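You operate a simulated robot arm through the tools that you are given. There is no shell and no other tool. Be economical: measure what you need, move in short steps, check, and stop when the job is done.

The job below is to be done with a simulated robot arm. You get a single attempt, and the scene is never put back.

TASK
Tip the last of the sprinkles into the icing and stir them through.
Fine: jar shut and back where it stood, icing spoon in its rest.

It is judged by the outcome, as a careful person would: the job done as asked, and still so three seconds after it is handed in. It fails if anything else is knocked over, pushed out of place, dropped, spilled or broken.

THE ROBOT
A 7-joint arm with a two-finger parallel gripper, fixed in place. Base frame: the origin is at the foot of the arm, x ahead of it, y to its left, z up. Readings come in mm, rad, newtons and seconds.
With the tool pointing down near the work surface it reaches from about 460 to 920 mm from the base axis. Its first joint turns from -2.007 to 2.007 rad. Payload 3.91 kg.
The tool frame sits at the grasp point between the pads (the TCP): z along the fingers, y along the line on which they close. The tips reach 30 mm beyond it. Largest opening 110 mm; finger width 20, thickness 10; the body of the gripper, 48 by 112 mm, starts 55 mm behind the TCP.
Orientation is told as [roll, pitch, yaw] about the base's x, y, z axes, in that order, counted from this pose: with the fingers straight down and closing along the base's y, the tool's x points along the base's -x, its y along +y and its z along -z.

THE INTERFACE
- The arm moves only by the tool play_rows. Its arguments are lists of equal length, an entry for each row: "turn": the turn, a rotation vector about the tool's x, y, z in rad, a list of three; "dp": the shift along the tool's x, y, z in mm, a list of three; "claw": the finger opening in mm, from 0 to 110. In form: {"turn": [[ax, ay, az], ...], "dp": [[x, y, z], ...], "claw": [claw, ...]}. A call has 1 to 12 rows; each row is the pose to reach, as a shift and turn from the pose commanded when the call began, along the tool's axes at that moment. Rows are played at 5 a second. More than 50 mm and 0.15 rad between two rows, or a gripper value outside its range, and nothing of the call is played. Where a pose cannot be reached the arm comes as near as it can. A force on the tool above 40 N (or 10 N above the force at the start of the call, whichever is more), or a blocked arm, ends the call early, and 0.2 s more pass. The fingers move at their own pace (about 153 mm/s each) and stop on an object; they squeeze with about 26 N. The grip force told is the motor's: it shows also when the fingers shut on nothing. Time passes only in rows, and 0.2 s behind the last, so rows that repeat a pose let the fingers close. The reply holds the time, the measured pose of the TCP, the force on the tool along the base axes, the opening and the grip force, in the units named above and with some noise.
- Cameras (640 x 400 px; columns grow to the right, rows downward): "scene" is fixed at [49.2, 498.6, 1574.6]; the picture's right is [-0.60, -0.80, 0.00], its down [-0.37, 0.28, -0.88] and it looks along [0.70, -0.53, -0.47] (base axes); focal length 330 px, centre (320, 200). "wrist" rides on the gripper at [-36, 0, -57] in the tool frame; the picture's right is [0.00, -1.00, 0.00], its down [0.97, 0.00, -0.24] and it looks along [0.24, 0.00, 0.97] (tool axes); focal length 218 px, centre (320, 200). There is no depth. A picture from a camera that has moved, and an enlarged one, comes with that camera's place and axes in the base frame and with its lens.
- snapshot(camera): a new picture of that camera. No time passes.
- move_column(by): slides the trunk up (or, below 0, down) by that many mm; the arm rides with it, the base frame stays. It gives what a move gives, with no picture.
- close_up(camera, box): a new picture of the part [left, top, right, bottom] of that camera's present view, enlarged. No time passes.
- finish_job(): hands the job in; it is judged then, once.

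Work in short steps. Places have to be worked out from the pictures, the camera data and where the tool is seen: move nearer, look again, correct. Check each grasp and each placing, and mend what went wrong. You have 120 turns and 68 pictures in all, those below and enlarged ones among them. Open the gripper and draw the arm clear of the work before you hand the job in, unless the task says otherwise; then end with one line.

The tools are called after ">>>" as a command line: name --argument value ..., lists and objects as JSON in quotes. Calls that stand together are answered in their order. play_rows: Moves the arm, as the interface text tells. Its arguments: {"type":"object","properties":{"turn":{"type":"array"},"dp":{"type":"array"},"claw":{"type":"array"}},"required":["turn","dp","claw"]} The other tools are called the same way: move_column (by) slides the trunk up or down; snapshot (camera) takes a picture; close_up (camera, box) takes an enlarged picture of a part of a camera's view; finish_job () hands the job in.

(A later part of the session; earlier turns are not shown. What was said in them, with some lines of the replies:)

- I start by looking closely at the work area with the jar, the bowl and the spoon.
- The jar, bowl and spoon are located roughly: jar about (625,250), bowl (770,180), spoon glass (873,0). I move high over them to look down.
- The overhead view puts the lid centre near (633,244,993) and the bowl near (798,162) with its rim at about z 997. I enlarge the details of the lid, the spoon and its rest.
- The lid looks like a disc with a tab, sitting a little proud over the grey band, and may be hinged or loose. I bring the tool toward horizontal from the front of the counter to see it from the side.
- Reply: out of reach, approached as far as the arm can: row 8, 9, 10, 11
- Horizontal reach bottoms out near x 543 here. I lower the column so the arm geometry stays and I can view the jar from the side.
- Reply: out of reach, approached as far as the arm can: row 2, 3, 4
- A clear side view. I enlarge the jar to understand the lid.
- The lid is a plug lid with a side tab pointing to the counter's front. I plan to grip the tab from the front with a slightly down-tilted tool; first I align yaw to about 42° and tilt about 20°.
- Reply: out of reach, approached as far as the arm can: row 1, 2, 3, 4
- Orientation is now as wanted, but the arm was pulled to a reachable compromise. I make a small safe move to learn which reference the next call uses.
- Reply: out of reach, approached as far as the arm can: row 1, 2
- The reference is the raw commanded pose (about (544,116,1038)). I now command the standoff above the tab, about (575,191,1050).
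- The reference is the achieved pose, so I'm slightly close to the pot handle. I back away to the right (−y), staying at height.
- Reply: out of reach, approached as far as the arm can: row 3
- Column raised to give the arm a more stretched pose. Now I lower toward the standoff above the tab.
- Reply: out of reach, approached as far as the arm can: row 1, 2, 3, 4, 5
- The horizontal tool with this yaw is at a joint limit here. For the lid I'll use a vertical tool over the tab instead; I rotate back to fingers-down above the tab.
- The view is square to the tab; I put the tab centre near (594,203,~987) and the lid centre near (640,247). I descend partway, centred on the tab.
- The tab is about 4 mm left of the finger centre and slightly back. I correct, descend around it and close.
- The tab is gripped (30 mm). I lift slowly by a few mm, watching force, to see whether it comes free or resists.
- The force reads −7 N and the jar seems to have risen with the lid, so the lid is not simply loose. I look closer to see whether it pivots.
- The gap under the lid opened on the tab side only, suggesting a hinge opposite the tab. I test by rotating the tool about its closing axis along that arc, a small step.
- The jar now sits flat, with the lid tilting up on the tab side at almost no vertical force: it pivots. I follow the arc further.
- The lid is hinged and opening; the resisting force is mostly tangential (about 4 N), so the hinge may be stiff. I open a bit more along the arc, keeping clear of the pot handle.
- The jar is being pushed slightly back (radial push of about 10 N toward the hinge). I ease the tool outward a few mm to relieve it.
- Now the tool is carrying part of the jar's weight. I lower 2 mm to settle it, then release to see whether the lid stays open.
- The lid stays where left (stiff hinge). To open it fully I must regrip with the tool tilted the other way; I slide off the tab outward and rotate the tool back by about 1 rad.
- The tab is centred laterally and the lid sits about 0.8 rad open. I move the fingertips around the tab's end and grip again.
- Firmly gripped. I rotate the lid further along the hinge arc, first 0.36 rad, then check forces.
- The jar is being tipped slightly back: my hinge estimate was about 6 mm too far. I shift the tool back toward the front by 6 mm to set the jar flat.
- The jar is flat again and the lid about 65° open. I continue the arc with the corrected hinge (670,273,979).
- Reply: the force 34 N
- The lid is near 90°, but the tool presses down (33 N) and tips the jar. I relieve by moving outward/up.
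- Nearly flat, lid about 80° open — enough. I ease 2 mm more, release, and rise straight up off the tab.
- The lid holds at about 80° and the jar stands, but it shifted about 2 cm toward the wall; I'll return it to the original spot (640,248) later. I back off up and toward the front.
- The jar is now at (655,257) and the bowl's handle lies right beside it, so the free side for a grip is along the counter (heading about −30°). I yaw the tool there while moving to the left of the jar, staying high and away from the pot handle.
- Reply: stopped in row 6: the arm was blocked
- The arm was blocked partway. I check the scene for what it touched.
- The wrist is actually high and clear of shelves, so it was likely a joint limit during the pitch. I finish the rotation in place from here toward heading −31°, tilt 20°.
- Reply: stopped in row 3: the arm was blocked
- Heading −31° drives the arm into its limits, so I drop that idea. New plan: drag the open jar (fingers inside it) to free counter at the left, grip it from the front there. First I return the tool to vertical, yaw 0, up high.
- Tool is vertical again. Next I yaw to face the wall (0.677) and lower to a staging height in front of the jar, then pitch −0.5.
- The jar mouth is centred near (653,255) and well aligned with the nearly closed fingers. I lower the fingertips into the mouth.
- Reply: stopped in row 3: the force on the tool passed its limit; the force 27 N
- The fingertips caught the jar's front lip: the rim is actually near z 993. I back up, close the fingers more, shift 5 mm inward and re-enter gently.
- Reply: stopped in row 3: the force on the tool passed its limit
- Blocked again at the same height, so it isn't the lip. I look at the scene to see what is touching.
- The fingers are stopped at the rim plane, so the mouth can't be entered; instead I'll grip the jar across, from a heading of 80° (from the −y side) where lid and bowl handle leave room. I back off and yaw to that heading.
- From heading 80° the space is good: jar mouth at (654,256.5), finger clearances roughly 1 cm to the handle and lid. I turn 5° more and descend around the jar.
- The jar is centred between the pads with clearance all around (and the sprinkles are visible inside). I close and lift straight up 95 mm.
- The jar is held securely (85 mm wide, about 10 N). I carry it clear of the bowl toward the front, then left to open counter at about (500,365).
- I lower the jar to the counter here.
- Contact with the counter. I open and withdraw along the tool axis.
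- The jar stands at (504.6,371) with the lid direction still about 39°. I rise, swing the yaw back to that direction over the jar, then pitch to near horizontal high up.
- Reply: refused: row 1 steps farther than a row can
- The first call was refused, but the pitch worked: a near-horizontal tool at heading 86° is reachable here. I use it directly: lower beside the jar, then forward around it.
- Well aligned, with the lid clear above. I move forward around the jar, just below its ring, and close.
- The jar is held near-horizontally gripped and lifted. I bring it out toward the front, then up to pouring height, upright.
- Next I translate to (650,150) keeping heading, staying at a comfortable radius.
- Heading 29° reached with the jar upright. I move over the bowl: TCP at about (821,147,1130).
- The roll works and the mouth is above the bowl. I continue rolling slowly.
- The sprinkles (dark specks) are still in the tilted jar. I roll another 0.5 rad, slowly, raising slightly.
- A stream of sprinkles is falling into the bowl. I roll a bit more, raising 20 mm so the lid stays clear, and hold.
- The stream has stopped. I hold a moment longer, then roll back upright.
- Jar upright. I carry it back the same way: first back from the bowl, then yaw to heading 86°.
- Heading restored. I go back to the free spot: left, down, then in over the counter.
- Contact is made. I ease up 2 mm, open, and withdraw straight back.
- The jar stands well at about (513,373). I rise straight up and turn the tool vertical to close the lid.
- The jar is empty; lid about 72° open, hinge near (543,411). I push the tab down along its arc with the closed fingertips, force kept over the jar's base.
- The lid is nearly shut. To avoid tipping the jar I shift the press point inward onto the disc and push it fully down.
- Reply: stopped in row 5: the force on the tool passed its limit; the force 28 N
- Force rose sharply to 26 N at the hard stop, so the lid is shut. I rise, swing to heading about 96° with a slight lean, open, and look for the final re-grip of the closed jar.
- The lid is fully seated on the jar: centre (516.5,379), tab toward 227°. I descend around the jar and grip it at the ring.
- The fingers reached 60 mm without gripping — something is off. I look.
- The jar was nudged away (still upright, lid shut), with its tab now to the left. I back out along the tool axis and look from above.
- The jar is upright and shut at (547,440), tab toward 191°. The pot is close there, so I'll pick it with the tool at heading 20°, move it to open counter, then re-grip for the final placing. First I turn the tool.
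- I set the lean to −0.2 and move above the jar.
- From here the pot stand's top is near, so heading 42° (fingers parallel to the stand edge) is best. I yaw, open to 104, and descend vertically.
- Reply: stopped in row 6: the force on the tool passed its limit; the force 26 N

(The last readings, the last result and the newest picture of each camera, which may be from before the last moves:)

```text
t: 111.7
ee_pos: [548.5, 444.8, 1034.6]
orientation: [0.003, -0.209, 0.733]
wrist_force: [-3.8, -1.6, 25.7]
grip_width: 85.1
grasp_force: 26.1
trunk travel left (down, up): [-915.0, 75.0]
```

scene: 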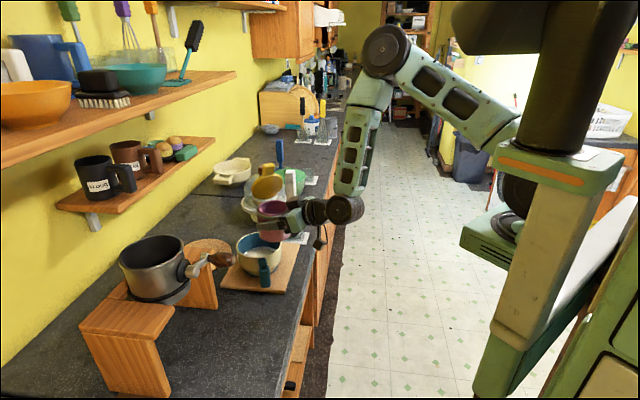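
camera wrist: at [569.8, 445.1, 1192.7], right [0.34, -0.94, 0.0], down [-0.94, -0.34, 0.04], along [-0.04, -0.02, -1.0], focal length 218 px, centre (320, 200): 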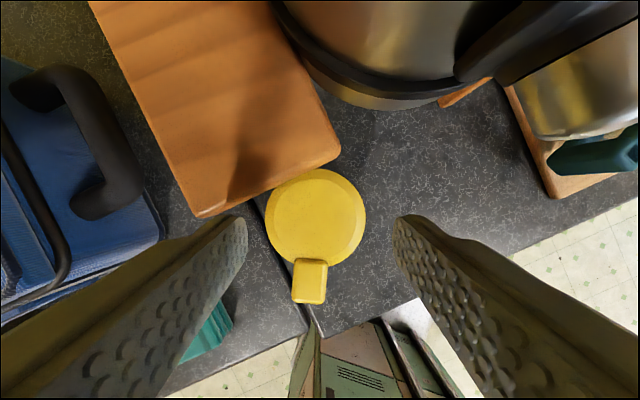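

The descent stopped early with upward force — likely the gripper body is touching the pot's handle. I open and go straight back up before anything shifts, then look from the scene camera.

>>> play_rows --turn '[[0, 0, 0], [0, 0, 0], [0, 0, 0], [0, 0, 0]]' --dp '[[0, 0, 0], [-3, 0, -15], [-10, 0, -49], [-20, 0, -97]]' --claw '[104, 104, 104, 104]'

>>> close_up --camera "scene" --box '[80, 180, 320, 380]'

```text
t: 112.7
ee_pos: [548.0, 442.2, 1128.7]
orientation: [0.0, -0.203, 0.734]
wrist_force: [-0.4, 1.1, -0.4]
grip_width: 104.3
grasp_force: 0.2
trunk travel left (down, up): [-915.0, 75.0]
```

```text
2.00 times, centred on (200, 280) of scene
camera zoom: at [49.2, 498.6, 1574.6], right [-0.6, -0.8, 0.0], down [-0.37, 0.28, -0.88], along [0.7, -0.53, -0.47], focal length 661 px, centre (560, 40)
```

zoom: 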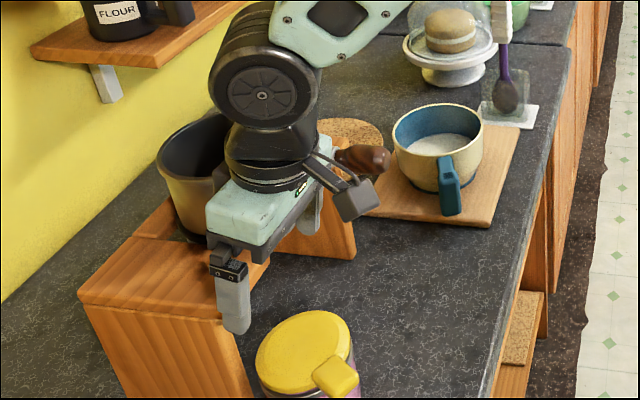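

Nothing appears displaced. A near-horizontal grip below the ring worked reliably, so I'll use that again: I back off toward the front and pitch the tool.

>>> play_rows --turn '[[0, 0, 0], [0, 0, 0], [0, 0, 0], [0, -0.13, 0], [0, -0.26, 0], [0, -0.39, 0], [0, -0.52, 0], [0, -0.65, 0], [0, -0.78, 0], [0, -0.9, 0], [0, -1.017, 0], [0, -1.017, 0]]' --dp '[[23, 0, -33], [55, 0, -45], [87, 0, -49], [87, 0, -49], [87, 0, -49], [87, 0, -49], [87, 0, -49], [87, 0, -49], [87, 0, -49], [87, 0, -49], [87, 0, -49], [87, 0, -49]]' --claw '[108, 108, 108, 108, 108, 108, 108, 108, 108, 108, 108, 108]'

```text
t: 114.5
ee_pos: [569.7, 337.5, 1208.9]
orientation: [0.145, -0.874, 0.435]
wrist_force: [0.9, -0.1, -0.2]
grip_width: 108.0
grasp_force: 0.2
trunk travel left (down, up): [-915.0, 75.0]
stopped in row 8: the arm was blocked; the commanded pose is now the measured one
```

The arm's limit again in this posture. I go back to the posture that worked (heading 85°, lean 0.5) at the front-left, from which the horizontal tool was reachable.

>>> play_rows --turn '[[-0.066, 0.049, -0.098], [-0.133, 0.099, -0.195], [-0.199, 0.148, -0.293], [-0.266, 0.198, -0.39], [-0.332, 0.247, -0.488], [-0.398, 0.296, -0.585], [-0.465, 0.346, -0.683], [-0.531, 0.395, -0.78], [-0.531, 0.395, -0.78]]' --dp '[[9, 1, -12], [18, 1, -22], [28, 2, -30], [39, 2, -34], [51, 3, -34], [64, 3, -32], [77, 4, -30], [89.1, 3.9, -28.3], [89.1, 3.9, -28.3]]' --claw '[108, 108, 108, 108, 108, 108, 108, 108, 108]'

>>> play_rows --turn '[[0, -0.12, 0], [0, -0.24, 0], [0, -0.36, 0], [0, -0.48, 0], [0, -0.6, 0], [0, -0.72, 0], [0, -0.72, 0]]' --dp '[[0, 0, 0], [0, 0, 0], [0, 0, 0], [0, 0, 0], [0, 0, 0], [0, 0, 0], [0, 0, 0]]' --claw '[108, 108, 108, 108, 108, 108, 108]'

```text
t: 116.5
ee_pos: [495.1, 305.9, 1156.4]
orientation: [-0.001, -0.495, 1.489]
wrist_force: [0.0, 0.1, 0.1]
grip_width: 107.9
grasp_force: 0.1
trunk travel left (down, up): [-915.0, 75.0]
```

```text
t: 118.1
ee_pos: [495.1, 307.7, 1157.5]
orientation: [-0.005, -1.217, 1.491]
wrist_force: [0.5, -0.3, 0.2]
grip_width: 108.0
grasp_force: 0.2
trunk travel left (down, up): [-915.0, 75.0]
```

Horizontal tool restored at heading 85°. I lower here, clear of the pot handle, then go right and forward around the jar under its tab.

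>>> play_rows --turn '[[0, 0, 0], [0, 0, 0], [0, 0, 0], [0, 0, 0], [0, 0, 0], [0, 0, 0], [0, 0, 0]]' --dp '[[37.4, 0, 13.7], [75, 0, 27.5], [112, 0, 41.2], [150, 0, 55], [187, 0, 68.7], [185, -44, 74], [185, -44, 74]]' --claw '[108, 108, 108, 108, 108, 108, 108]'

>>> snapshot --camera "wrist"

```text
t: 119.7
ee_pos: [539.6, 307.0, 959.8]
orientation: [-0.003, -1.214, 1.488]
wrist_force: [-0.6, -0.2, 0.3]
grip_width: 108.0
grasp_force: 0.1
trunk travel left (down, up): [-915.0, 75.0]
```

```text
5 pictures are left
camera wrist: at [537.1, 266.6, 1012.6], right [1.0, -0.08, 0.0], down [-0.05, -0.56, -0.83], along [0.07, 0.82, -0.56], focal length 218 px, centre (320, 200)
```

wrist: 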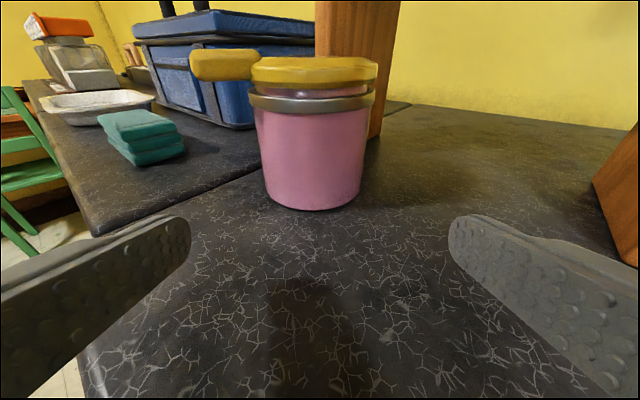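

The jar stands ready at about (545,438), about 5 mm to the left. I go forward with that correction, close, and lift slightly.

>>> play_rows --turn '[[0, 0, 0], [0, 0, 0], [0, 0, 0], [0, 0, 0], [0, 0, 0], [0, 0, 0], [0, 0, 0]]' --dp '[[-14.5, 3, 39.4], [-29, 5.4, 78.8], [-43.5, 5.4, 118], [-43.5, 5.4, 118], [-43.5, 5.4, 118], [-43.5, 5.4, 118], [-62.3, 5.4, 111]]' --claw '[108, 108, 108, 108, 60, 60, 60]'

```text
t: 120.2
ee_pos: [542.2, 357.7, 959.3]
orientation: [0.006, -1.204, 1.48]
wrist_force: [-3.6, -5.9, 14.3]
grip_width: 108.2
grasp_force: 0.1
trunk travel left (down, up): [-915.0, 75.0]
stopped in row 2: the force on the tool passed its limit (the readings are from after the stop); the commanded pose is now the measured one
```

The stop is at the counter edge: the sensor box under the wrist reached it. I retreat the same way, back, left and up.

>>> play_rows --turn '[[0, 0, 0], [0, 0, 0], [0, 0, 0], [0, 0, 0], [0, 0, 0], [0, 0, 0], [0, 0, 0], [0, 0, 0]]' --dp '[[9, -2, -24], [17.6, -4, -48], [17, 40, -50], [-20, 40, -64], [-57, 40, -77.5], [-94, 40, -91], [-131, 40, -104.7], [-168.4, 40, -116.3]]' --claw '[108, 108, 108, 90, 70, 60, 60, 60]'

>>> play_rows --turn '[[0, 0.12, 0], [0, 0.24, 0], [0, 0.36, 0], [0, 0.48, 0], [0, 0.6, 0], [0, 0.72, 0], [0, 0.72, 0]]' --dp '[[0, 0, 0], [0, 0, 0], [0, 0, 0], [0, 0, 0], [0, 0, 0], [0, 0, 0], [0, 0, 0]]' --claw '[60, 60, 60, 60, 60, 60, 60]'

```text
t: 122.0
ee_pos: [496.3, 313.5, 1154.9]
orientation: [0.006, -1.2, 1.48]
wrist_force: [-0.3, 0.8, -0.3]
grip_width: 59.9
grasp_force: 0.1
trunk travel left (down, up): [-915.0, 75.0]
```

```text
t: 123.6
ee_pos: [497.5, 313.7, 1157.3]
orientation: [0.002, -0.483, 1.486]
wrist_force: [0.2, 0.1, 0.9]
grip_width: 59.9
grasp_force: 0.1
trunk travel left (down, up): [-915.0, 75.0]
```

Now I yaw to 42° with the 0.5 lean (keeps the wrist camera off the pot stand) and move over the jar.

>>> play_rows --turn '[[0.058, 0, 0.111], [0.116, 0, 0.222], [0.175, 0, 0.334], [0.233, 0, 0.445], [0.291, 0, 0.556], [0.349, 0, 0.667], [0.349, 0, 0.667]]' --dp '[[-17, -5.5, 12.6], [-34, -11, 25], [-50.5, -16.5, 37.8], [-67, -22, 50], [-84, -27.5, 63], [-101, -33, 75.5], [-101, -33, 75.5]]' --claw '[60, 60, 60, 60, 60, 60, 60]'

>>> play_rows --turn '[[0, 0, 0], [0, 0, 0], [0, 0, 0], [0, 0, 0], [0, 0, 0], [0, 0, 0]]' --dp '[[0, 0, 0], [17, 0, 32.5], [34, 0, 65], [51, 0, 97.5], [64, 0, 122], [64, 0, 122]]' --claw '[107, 107, 107, 107, 107, 107]'

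```text
t: 125.2
ee_pos: [542.6, 436.1, 1136.5]
orientation: [0.0, -0.481, 0.731]
wrist_force: [-0.1, -0.1, -0.7]
grip_width: 60.0
grasp_force: 0.1
trunk travel left (down, up): [-915.0, 75.0]
```

```text
t: 126.6
ee_pos: [542.2, 434.5, 998.4]
orientation: [0.001, -0.482, 0.732]
wrist_force: [0.5, -0.2, 0.2]
grip_width: 106.9
grasp_force: 0.2
trunk travel left (down, up): [-915.0, 75.0]
```

No contact this time. I go 8 mm lower, close on the ring, and check the grip.

>>> play_rows --turn '[[0, 0, 0], [0, 0, 0], [0, 0, 0], [0, 0, 0]]' --dp '[[3.7, 0, 7], [3.7, 0, 7], [3.7, 0, 7], [3.7, 0, 7]]' --claw '[107, 60, 60, 60]'

```text
t: 127.6
ee_pos: [541.5, 435.6, 991.5]
orientation: [0.002, -0.483, 0.733]
wrist_force: [-1.8, 4.2, 0.8]
grip_width: 85.3
grasp_force: 25.9
trunk travel left (down, up): [-915.0, 75.0]
```

The jar is gripped at the ring (85 mm). I lift slightly, draw it out toward the front, rise, then yaw to heading 86°.

>>> play_rows --turn '[[0, 0, 0], [0, 0, 0], [0, 0, 0], [0, 0, 0], [0, 0, 0], [0, 0, 0], [0, 0, 0]]' --dp '[[-9.3, 0, -17.7], [19, 0, -32.5], [47, 0, -47], [74.9, 0, -61.8], [57, 0, -95], [40.1, 0, -128.3], [40.1, 0, -128.3]]' --claw '[60, 60, 60, 60, 60, 60, 60]'

>>> play_rows --turn '[[-0.06, 0, -0.114], [-0.119, 0, -0.227], [-0.179, 0, -0.341], [-0.238, 0, -0.455], [-0.298, 0, -0.568], [-0.357, 0, -0.682], [-0.357, 0, -0.682]]' --dp '[[5.5, -13, -3], [11, -26, -6], [16.5, -39, -9], [22, -52, -11.5], [27.5, -65, -14.5], [32.8, -77, -17.2], [32.8, -77, -17.2]]' --claw '[60, 60, 60, 60, 60, 60, 60]'

```text
t: 129.2
ee_pos: [487.8, 357.9, 1071.9]
orientation: [-0.014, -0.464, 0.709]
wrist_force: [0.4, -0.1, -9.4]
grip_width: 83.7
grasp_force: 26.5
trunk travel left (down, up): [-915.0, 75.0]
```

```text
t: 130.8
ee_pos: [495.0, 289.1, 1084.2]
orientation: [0.002, -0.483, 1.505]
wrist_force: [-0.8, 0.4, -9.0]
grip_width: 83.9
grasp_force: 26.3
trunk travel left (down, up): [-915.0, 75.0]
```

The jar hangs steady. I carry it around the front to above its original place (638,250).

>>> play_rows --turn '[[0, 0, 0], [0, 0, 0], [0, 0, 0], [0, 0, 0], [0, 0, 0], [0, 0, 0]]' --dp '[[25, -28.7, -16], [50, -57.3, -32], [74.7, -86, -48], [51, -116, -35.5], [26.9, -145.3, -23], [26.9, -145.3, -23]]' --claw '[60, 60, 60, 60, 60, 60]'

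>>> play_rows --turn '[[0, 0, 0], [0, 0, 0], [0, 0, 0], [0, 0, 0], [0, 0, 0], [0, 0, 0], [0, 0, 0]]' --dp '[[13, 0, 25], [26, 0, 50], [36, 0, 69], [41, 0, 78.5], [43.5, 0, 83], [45.3, 0, 86.5], [45.3, 0, 86.5]]' --claw '[60, 60, 60, 60, 60, 60, 60]'

```text
t: 132.2
ee_pos: [633.5, 245.6, 1092.5]
orientation: [0.005, -0.481, 1.502]
wrist_force: [-1.0, 0.0, -9.9]
grip_width: 83.7
grasp_force: 26.4
trunk travel left (down, up): [-915.0, 75.0]
```

```text
t: 133.8
ee_pos: [636.1, 244.9, 996.1]
orientation: [0.0, -0.487, 1.502]
wrist_force: [2.7, 4.6, 15.1]
grip_width: 83.6
grasp_force: 25.9
trunk travel left (down, up): [-915.0, 75.0]
```

It's on the counter. I open and rise straight up, then look.

>>> play_rows --turn '[[0, 0, 0], [0, 0, 0], [0, 0, 0], [0, 0, 0], [0, 0, 0], [0, 0, 0]]' --dp '[[-0.5, 0, -1], [-0.5, 0, -1], [-15, 0, -29], [-37, 0, -70], [-56, 0, -106], [-70, 0, -133]]' --claw '[95, 104, 104, 104, 104, 104]'

>>> snapshot --camera "wrist"

```text
t: 135.2
ee_pos: [639.9, 245.0, 1149.6]
orientation: [0.002, -0.482, 1.503]
wrist_force: [0.6, 0.1, -0.2]
grip_width: 104.0
grasp_force: 0.1
trunk travel left (down, up): [-915.0, 75.0]
```

```text
4 pictures are left
camera wrist: at [641.3, 249.8, 1215.7], right [1.0, -0.07, 0.0], down [-0.07, -0.97, -0.24], along [0.01, 0.24, -0.97], focal length 218 px, centre (320, 200)
```

wrist: 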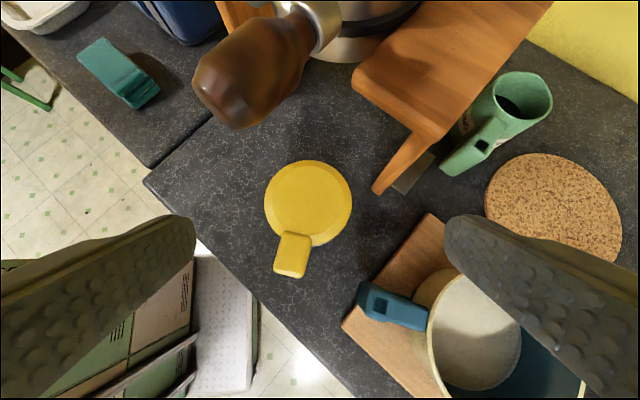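

The jar is shut and upright but sits about 47 mm too far toward the wall, at (631,297), tab at 250°. I'll grip its tab and slide it to (638,248), turning the tab back too.

>>> play_rows --turn '[[0.038, 0.044, 0.087], [0.076, 0.088, 0.173], [0.114, 0.132, 0.26], [0.114, 0.132, 0.26], [0.114, 0.132, 0.26], [0.114, 0.132, 0.26], [0.114, 0.132, 0.26], [0.114, 0.132, 0.26], [0.114, 0.132, 0.26], [0.114, 0.132, 0.26]]' --dp '[[13, 10, 16], [26, 20, 32], [38.4, 30.4, 47.2], [52, 30.4, 74], [66, 30.4, 100], [79, 30.4, 125], [79, 30.4, 125], [79, 30.4, 125], [79, 30.4, 125], [79, 30.4, 125]]' --claw '[60, 60, 60, 60, 60, 60, 60, 20, 20, 20]'

```text
t: 137.4
ee_pos: [605.6, 238.0, 996.8]
orientation: [0.004, -0.349, 1.218]
wrist_force: [2.0, -2.1, 0.3]
grip_width: 29.4
grasp_force: 25.5
trunk travel left (down, up): [-915.0, 75.0]
```

The tab is gripped (29 mm). I slide and turn the jar to its original position.

>>> play_rows --turn '[[0.02, 0, 0.054], [0.039, 0, 0.107], [0.059, 0, 0.161], [0.078, 0, 0.215], [0.098, 0, 0.269], [0.117, 0, 0.322], [0.137, 0, 0.376], [0.137, 0, 0.376]]' --dp '[[4.9, 0.2, -2.5], [9.8, 0.3, -4.4], [14.7, 0.5, -6.3], [19.6, 0.6, -8.2], [24.4, 0.8, -10.2], [29.3, 0.9, -12], [34.2, 1.1, -14], [34.2, 1.1, -14]]' --claw '[20, 20, 20, 20, 20, 20, 20, 20]'

>>> play_rows --turn '[[0, 0, 0], [0, 0, 0], [0, 0, 0], [0, 0, 0], [0, 0, 0], [0, 0, 0], [0, 0, 0]]' --dp '[[0.5, 0, 1.4], [0.5, 0, 1.4], [0.5, 0, 1.4], [-6, 0, -17], [-17, 0, -47], [-32, 0, -88], [-48, 0, -132]]' --claw '[20, 40, 55, 55, 55, 55, 55]'

>>> snapshot --camera "wrist"

```text
t: 139.2
ee_pos: [591.5, 201.7, 998.3]
orientation: [0.004, -0.347, 0.817]
wrist_force: [0.3, 1.9, 0.1]
grip_width: 29.4
grasp_force: 26.1
trunk travel left (down, up): [-915.0, 75.0]
```

```text
t: 140.8
ee_pos: [596.2, 203.4, 1141.2]
orientation: [0.003, -0.347, 0.817]
wrist_force: [0.1, -0.5, 0.6]
grip_width: 54.9
grasp_force: 0.1
trunk travel left (down, up): [-915.0, 75.0]
```

```text
3 pictures are left
camera wrist: at [606.0, 212.6, 1207.1], right [0.73, -0.68, 0.0], down [-0.68, -0.73, -0.1], along [0.07, 0.08, -0.99], focal length 218 px, centre (320, 200)
```

wrist: 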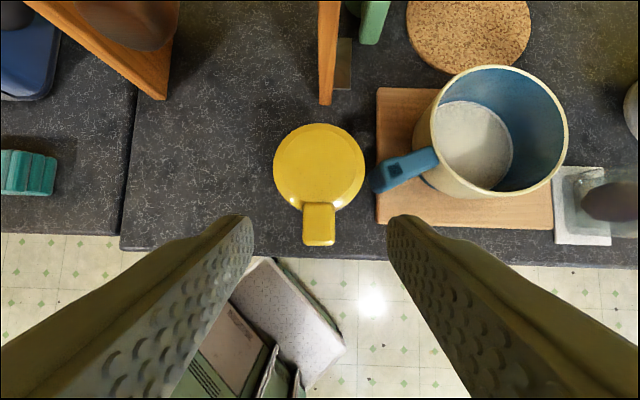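

The jar is at (640.7,252) — back in its place within a few mm, shut. Now the spoon: its handle top is near (838,10,1178), leaning about 8° toward me. I raise and turn the tool to heading 0.

>>> play_rows --turn '[[0, 0, 0], [0, 0, 0], [0.046, 0, 0.128], [0.093, 0, 0.256], [0.139, 0, 0.384], [0.185, 0, 0.512], [0.232, 0, 0.64], [0.278, 0, 0.768], [0.278, 0, 0.768]]' --dp '[[-15, 0, -42], [-30, 0, -84], [-38, 0, -105], [-38, 0, -105], [-38, 0, -105], [-38, 0, -105], [-38, 0, -105], [-38, 0, -105], [-38, 0, -105]]' --claw '[60, 60, 60, 60, 60, 60, 60, 60, 60]'

```text
t: 142.8
ee_pos: [592.6, 200.6, 1252.3]
orientation: [0.002, -0.348, 0.0]
wrist_force: [0.5, -0.1, 0.2]
grip_width: 60.0
grasp_force: 0.0
trunk travel left (down, up): [-915.0, 75.0]
```

I move above the spoon handle with a matching 8° lean and take a look for alignment.

>>> play_rows --turn '[[0, 0.03, 0], [0, 0.06, 0], [0, 0.09, 0], [0, 0.12, 0], [0, 0.15, 0], [0, 0.18, 0], [0, 0.208, 0], [0, 0.208, 0]]' --dp '[[-33.2, -27.4, 11.6], [-66.5, -54.7, 23.2], [-99.7, -82.1, 34.8], [-132.9, -109.5, 46.4], [-166.1, -136.9, 58], [-199.4, -164.2, 69.6], [-232.6, -191.6, 81.2], [-232.6, -191.6, 81.2]]' --claw '[60, 60, 60, 60, 60, 60, 60, 60]'

>>> snapshot --camera "wrist"

```text
t: 144.6
ee_pos: [839.3, 9.9, 1255.2]
orientation: [0.002, -0.138, 0.002]
wrist_force: [-0.2, -0.3, 0.0]
grip_width: 59.9
grasp_force: 0.0
trunk travel left (down, up): [-915.0, 75.0]
```

```text
2 pictures are left
camera wrist: at [867.9, 9.9, 1316.3], right [0.0, -1.0, 0.0], down [-0.99, 0.0, 0.1], along [-0.1, 0.0, -0.99], focal length 218 px, centre (320, 200)
```

wrist: 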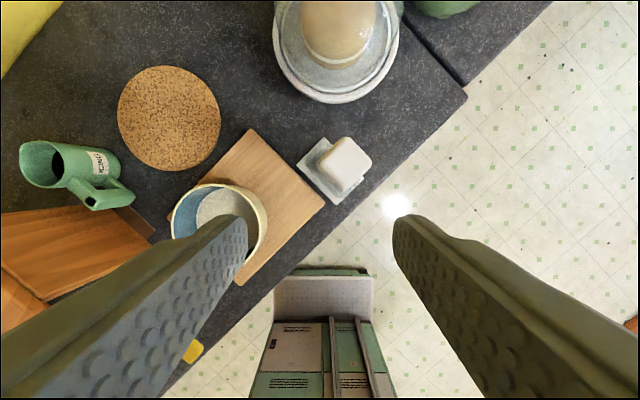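

From above the spoon is actually upright at about (877.5,−7), its square handle turned 45°, top near z 1163. I align the tool: vertical, yaw 0.75, above the handle.

>>> play_rows --turn '[[-0.009, 0.138, -0.125], [-0.017, 0.138, -0.25], [-0.026, 0.138, -0.375], [-0.035, 0.138, -0.5], [-0.043, 0.138, -0.625], [-0.052, 0.138, -0.75], [-0.052, 0.138, -0.75]]' --dp '[[-5, -3, 5], [-10, -6, 10], [-16, -9, 18], [-21, -12, 26], [-26, -14, 38], [-31.6, -16.9, 49.9], [-31.6, -16.9, 49.9]]' --claw '[60, 60, 60, 60, 60, 60, 60]'

```text
refused: row 1 steps farther than a row can; nothing moved
```

>>> play_rows --turn '[[0, 0.138, 0], [-0.009, 0.138, -0.125], [-0.017, 0.138, -0.25], [-0.026, 0.138, -0.375], [-0.035, 0.138, -0.5], [-0.043, 0.138, -0.625], [-0.052, 0.138, -0.75], [-0.052, 0.138, -0.75]]' --dp '[[0, 0, 0], [-5, -3, 5], [-10, -6, 10], [-16, -9, 18], [-21, -12, 26], [-26, -14, 38], [-31.6, -16.9, 49.9], [-31.6, -16.9, 49.9]]' --claw '[60, 60, 60, 60, 60, 60, 60, 60]'

```text
t: 146.4
ee_pos: [878.0, -6.7, 1208.4]
orientation: [0.006, 0.003, 0.755]
wrist_force: [-0.2, -0.7, 0.0]
grip_width: 59.8
grasp_force: 0.0
trunk travel left (down, up): [-915.0, 75.0]
```

Aligned above the handle. I descend to z 1122 and close on it.

>>> play_rows --turn '[[0, 0, 0], [0, 0, 0], [0, 0, 0], [0, 0, 0], [0, 0, 0], [0, 0, 0]]' --dp '[[0, 0, 30], [0, 0, 60], [0, 0, 86], [0, 0, 86], [0, 0, 86], [0, 0, 86]]' --claw '[60, 60, 60, 10, 10, 10]'

```text
t: 147.8
ee_pos: [875.2, -4.7, 1124.0]
orientation: [0.004, 0.003, 0.755]
wrist_force: [0.3, 1.0, -0.9]
grip_width: 28.6
grasp_force: 25.9
trunk travel left (down, up): [-915.0, 75.0]
```

Gripped (28.6 mm). I lift the spoon straight out of the glass and carry it over the bowl.

>>> play_rows --turn '[[0, 0, 0], [0, 0, 0], [0, 0, 0], [0, 0, 0], [0, 0, 0], [0, 0, 0], [0, 0, 0], [0, 0, 0], [0, 0, 0], [0, 0, 0]]' --dp '[[0, 0, -20], [0, 0, -50], [0, 0, -90], [0, 0, -130], [-11.5, 34.5, -130], [-23, 69, -130], [-34.6, 103.5, -130], [-46, 138, -130], [-57.7, 172.2, -130], [-57.7, 172.2, -130]]' --claw '[10, 10, 10, 10, 10, 10, 10, 10, 10, 10]'

>>> close_up --camera "scene" --box '[200, 120, 340, 300]'

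```text
t: 150.0
ee_pos: [803.9, 158.9, 1256.3]
orientation: [0.003, 0.002, 0.756]
wrist_force: [0.0, 0.1, -0.7]
grip_width: 28.6
grasp_force: 26.1
trunk travel left (down, up): [-915.0, 75.0]
```

```text
2.22 times, centred on (270, 210) of scene
camera zoom: at [49.2, 498.6, 1574.6], right [-0.6, -0.8, 0.0], down [-0.37, 0.28, -0.88], along [0.7, -0.53, -0.47], focal length 734 px, centre (431, 178)
```

zoom: 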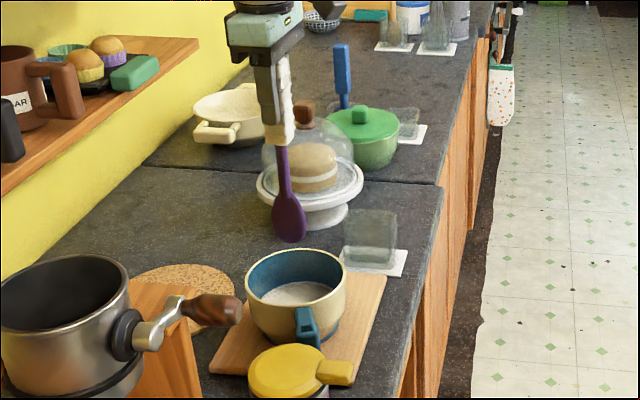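

The spoon hangs straight, its tip about 206 mm below the TCP, centred over the bowl; jar shut beside it. I lower it into the icing, watching force.

>>> play_rows --turn '[[0, 0, 0], [0, 0, 0], [0, 0, 0], [0, 0, 0], [0, 0, 0], [0, 0, 0]]' --dp '[[2.3, 5, 25], [2.3, 5, 50], [2.3, 5, 75], [2.3, 5, 90], [2.3, 5, 100], [2.3, 5, 108]]' --claw '[10, 10, 10, 10, 10, 10]'

```text
t: 151.4
ee_pos: [796.4, 160.3, 1145.7]
orientation: [0.002, 0.005, 0.755]
wrist_force: [0.3, -0.4, -0.3]
grip_width: 28.6
grasp_force: 26.2
trunk travel left (down, up): [-915.0, 75.0]
```

No contact; the tip is at about z 940, in the icing. I go 4 mm deeper and stir in circles.

>>> play_rows --turn '[[0, 0, 0], [0, 0, 0], [0, 0, 0], [0, 0, 0], [0, 0, 0], [0, 0, 0], [0, 0, 0], [0, 0, 0], [0, 0, 0], [0, 0, 0], [0, 0, 0], [0, 0, 0]]' --dp '[[10, 0, 4], [18, 0, 4], [14.6, 10.6, 4], [5.6, 17.1, 4], [-5.6, 17.1, 4], [-14.6, 10.6, 4], [-18, 0, 4], [-14.6, -10.6, 4], [-5.6, -17.1, 4], [5.6, -17.1, 4], [14.6, -10.6, 4], [18, 0, 4]]' --claw '[10, 10, 10, 10, 10, 10, 10, 10, 10, 10, 10, 10]'

>>> play_rows --turn '[[0, 0, 0], [0, 0, 0], [0, 0, 0], [0, 0, 0], [0, 0, 0], [0, 0, 0], [0, 0, 0], [0, 0, 0], [0, 0, 0], [0, 0, 0], [0, 0, 0], [0, 0, 0]]' --dp '[[6, 0, 0], [1.4, 14.1, 0], [-10.6, 22.8, 0], [-25.4, 22.8, 0], [-37.4, 14.1, 0], [-42, 0, 0], [-37.4, -14.1, 0], [-25.4, -22.8, 0], [-10.6, -22.8, 0], [1.4, -14.1, 0], [6, 0, 0], [1.4, 14.1, 0]]' --claw '[10, 10, 10, 10, 10, 10, 10, 10, 10, 10, 10, 10]'

```text
t: 154.0
ee_pos: [784.8, 148.2, 1142.4]
orientation: [0.003, 0.004, 0.755]
wrist_force: [-0.5, 0.0, -0.3]
grip_width: 28.5
grasp_force: 26.1
trunk travel left (down, up): [-915.0, 75.0]
```

```text
t: 156.6
ee_pos: [772.0, 157.7, 1141.4]
orientation: [0.003, 0.003, 0.753]
wrist_force: [-0.4, 0.1, -0.5]
grip_width: 28.7
grasp_force: 26.2
trunk travel left (down, up): [-915.0, 75.0]
```

No resistance so far. I return to the centre and probe a few mm deeper to be sure the spoon is well in the icing.

>>> play_rows --turn '[[0, 0, 0], [0, 0, 0], [0, 0, 0], [0, 0, 0]]' --dp '[[-19.4, -14.1, 0], [-19.4, -14.1, 2], [-19.4, -14.1, 5], [-19.4, -14.1, 7]]' --claw '[10, 10, 10, 10]'

```text
t: 157.6
ee_pos: [796.2, 163.1, 1136.3]
orientation: [0.005, -0.001, 0.756]
wrist_force: [-3.5, -2.0, 20.7]
grip_width: 28.7
grasp_force: 25.9
trunk travel left (down, up): [-915.0, 75.0]
```

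The tip touched the bowl's floor, so it was already deep in the icing. I rise 4 mm and stir two more turns.

>>> play_rows --turn '[[0, 0, 0], [0, 0, 0], [0, 0, 0], [0, 0, 0], [0, 0, 0], [0, 0, 0], [0, 0, 0], [0, 0, 0], [0, 0, 0], [0, 0, 0], [0, 0, 0], [0, 0, 0]]' --dp '[[0, 0, -4], [12, 0, -4], [22, 0, -4], [17.8, -12.9, -4], [6.8, -20.9, -4], [-6.8, -20.9, -4], [-17.8, -12.9, -4], [-22, 0, -4], [-17.8, 12.9, -4], [-6.8, 20.9, -4], [6.8, 20.9, -4], [17.8, 12.9, -4]]' --claw '[10, 10, 10, 10, 10, 10, 10, 10, 10, 10, 10, 10]'

>>> play_rows --turn '[[0, 0, 0], [0, 0, 0], [0, 0, 0], [0, 0, 0], [0, 0, 0], [0, 0, 0], [0, 0, 0], [0, 0, 0], [0, 0, 0], [0, 0, 0], [0, 0, 0], [0, 0, 0]]' --dp '[[4.2, -12.9, 0], [0, -25.8, 0], [-11, -33.8, 0], [-24.6, -33.8, 0], [-35.6, -25.8, 0], [-39.8, -12.9, 0], [-35.6, 0, 0], [-24.6, 8, 0], [-11, 8, 0], [-6, -6, 0], [-12, -18, 0], [-17.8, -12.9, 0]]' --claw '[10, 10, 10, 10, 10, 10, 10, 10, 10, 10, 10, 10]'

```text
t: 160.2
ee_pos: [775.5, 156.4, 1139.6]
orientation: [0.003, 0.003, 0.755]
wrist_force: [0.3, -0.2, -0.7]
grip_width: 28.7
grasp_force: 26.3
trunk travel left (down, up): [-915.0, 75.0]
```

```text
t: 162.8
ee_pos: [794.1, 160.4, 1137.2]
orientation: [0.007, 0.003, 0.753]
wrist_force: [0.4, 1.2, -0.6]
grip_width: 28.6
grasp_force: 25.6
trunk travel left (down, up): [-915.0, 75.0]
```

Stirred. I lift the spoon, let it pause a moment, and carry it back above its glass.

>>> play_rows --turn '[[0, 0, 0], [0, 0, 0], [0, 0, 0], [0, 0, 0], [0, 0, 0], [0, 0, 0], [0, 0, 0], [0, 0, 0], [0, 0, 0], [0, 0, 0], [0, 0, 0]]' --dp '[[0, 0, -30], [0, 0, -60], [0, 0, -90], [0, 0, -119], [0, 0, -119], [10.8, -35.4, -119], [21.6, -70.8, -119], [32.4, -106.2, -119], [43.2, -141.6, -119], [54, -177, -119], [54, -177, -119]]' --claw '[10, 10, 10, 10, 10, 10, 10, 10, 10, 10, 10]'

```text
t: 165.2
ee_pos: [879.1, -8.6, 1255.9]
orientation: [0.005, 0.004, 0.753]
wrist_force: [-0.3, 0.5, -1.2]
grip_width: 28.6
grasp_force: 26.2
trunk travel left (down, up): [-915.0, 75.0]
```

I lower it slowly into the glass, with a 3 mm correction.

>>> play_rows --turn '[[0, 0, 0], [0, 0, 0], [0, 0, 0], [0, 0, 0], [0, 0, 0], [0, 0, 0], [0, 0, 0], [0, 0, 0]]' --dp '[[0, 3.2, 20], [0, 3.2, 45], [0, 3.2, 70], [0, 3.2, 90], [0, 3.2, 110], [0, 3.2, 120], [0, 3.2, 126], [0, 3.2, 129]]' --claw '[10, 10, 10, 10, 10, 10, 10, 10]'

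>>> close_up --camera "scene" --box '[200, 120, 340, 300]'

```text
t: 167.0
ee_pos: [876.1, -3.4, 1128.4]
orientation: [0.003, 0.004, 0.755]
wrist_force: [-0.4, 0.3, -1.0]
grip_width: 28.4
grasp_force: 26.0
trunk travel left (down, up): [-915.0, 75.0]
```

```text
2.22 times, centred on (270, 210) of scene
camera zoom: at [49.2, 498.6, 1574.6], right [-0.6, -0.8, 0.0], down [-0.37, 0.28, -0.88], along [0.7, -0.53, -0.47], focal length 734 px, centre (431, 178)
```

zoom: 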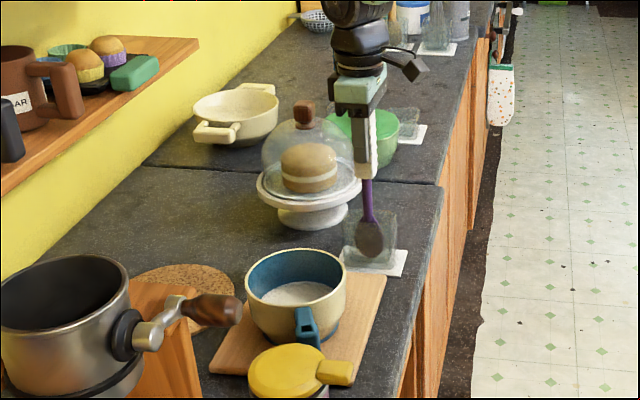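

The spoon's head is inside the glass. I lower the last few mm to feel the bottom.

>>> play_rows --turn '[[0, 0, 0], [0, 0, 0], [0, 0, 0], [0, 0, 0]]' --dp '[[0, 0, 1.5], [0, 0, 3], [0, 0, 4.5], [0, 0, 4.5]]' --claw '[10, 10, 10, 10]'

```text
t: 168.0
ee_pos: [877.6, -4.1, 1122.6]
orientation: [0.003, 0.003, 0.753]
wrist_force: [-0.1, -0.3, -0.8]
grip_width: 28.7
grasp_force: 26.3
trunk travel left (down, up): [-915.0, 75.0]
```

Still free, as the spoon shifted slightly in the grip when it touched the bowl. I lower a little more until contact.

>>> play_rows --turn '[[0, 0, 0], [0, 0, 0], [0, 0, 0], [0, 0, 0]]' --dp '[[0, 0, 1.5], [0, 0, 3], [0, 0, 4.5], [0, 0, 4.5]]' --claw '[10, 10, 10, 10]'

```text
t: 169.0
ee_pos: [875.7, -4.8, 1122.7]
orientation: [0.0, 0.0, 0.755]
wrist_force: [-2.1, -2.5, 26.2]
grip_width: 28.9
grasp_force: 26.1
trunk travel left (down, up): [-915.0, 75.0]
```

Contact with the glass bottom. I ease up 2.5 mm, open gently and rise straight clear of the handle.

>>> play_rows --turn '[[0, 0, 0], [0, 0, 0], [0, 0, 0], [0, 0, 0], [0, 0, 0], [0, 0, 0], [0, 0, 0], [0, 0, 0], [0, 0, 0]]' --dp '[[0, 0, -2.5], [0, 0, -2.5], [0, 0, -2.5], [0, 0, -2.5], [0, 0, -15], [0, 0, -40], [0, 0, -75], [0, 0, -115], [0, 0, -150]]' --claw '[10, 30, 42, 60, 60, 60, 60, 60, 60]'

```text
t: 171.0
ee_pos: [875.3, -2.1, 1266.8]
orientation: [0.005, 0.003, 0.753]
wrist_force: [0.4, -0.7, 0.8]
grip_width: 60.1
grasp_force: 0.1
trunk travel left (down, up): [-915.0, 75.0]
```

The spoon is released in its rest. I draw the arm clear back toward the robot, over the floor.

>>> play_rows --turn '[[0, 0, 0], [0, 0, 0], [0, 0, 0], [0, 0, 0], [0, 0, 0], [0, 0, 0], [0, 0, 0]]' --dp '[[34, 18.7, -5], [68, 37.4, -10], [102, 56, -15], [136, 74.7, -20], [170, 93.4, -25], [203.5, 112, -30], [203.5, 112, -30]]' --claw '[80, 110, 110, 110, 110, 110, 110]'

```text
t: 172.6
ee_pos: [651.7, -58.4, 1300.0]
orientation: [0.001, 0.003, 0.754]
wrist_force: [0.2, -0.3, -0.4]
grip_width: 110.0
grasp_force: 0.0
trunk travel left (down, up): [-915.0, 75.0]
```

The arm is clear with the gripper open. The jar was last seen shut in its place, and the spoon was released in its glass, so I hand the job in.

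>>> finish_job

```text
The job is handed in.
```

The sprinkles are tipped into the icing and stirred through. The jar is shut and within about 4 mm of where it stood by my measurement, and the spoon is back in its glass. I had no pictures left, so I did not check the spoon after letting go of it.
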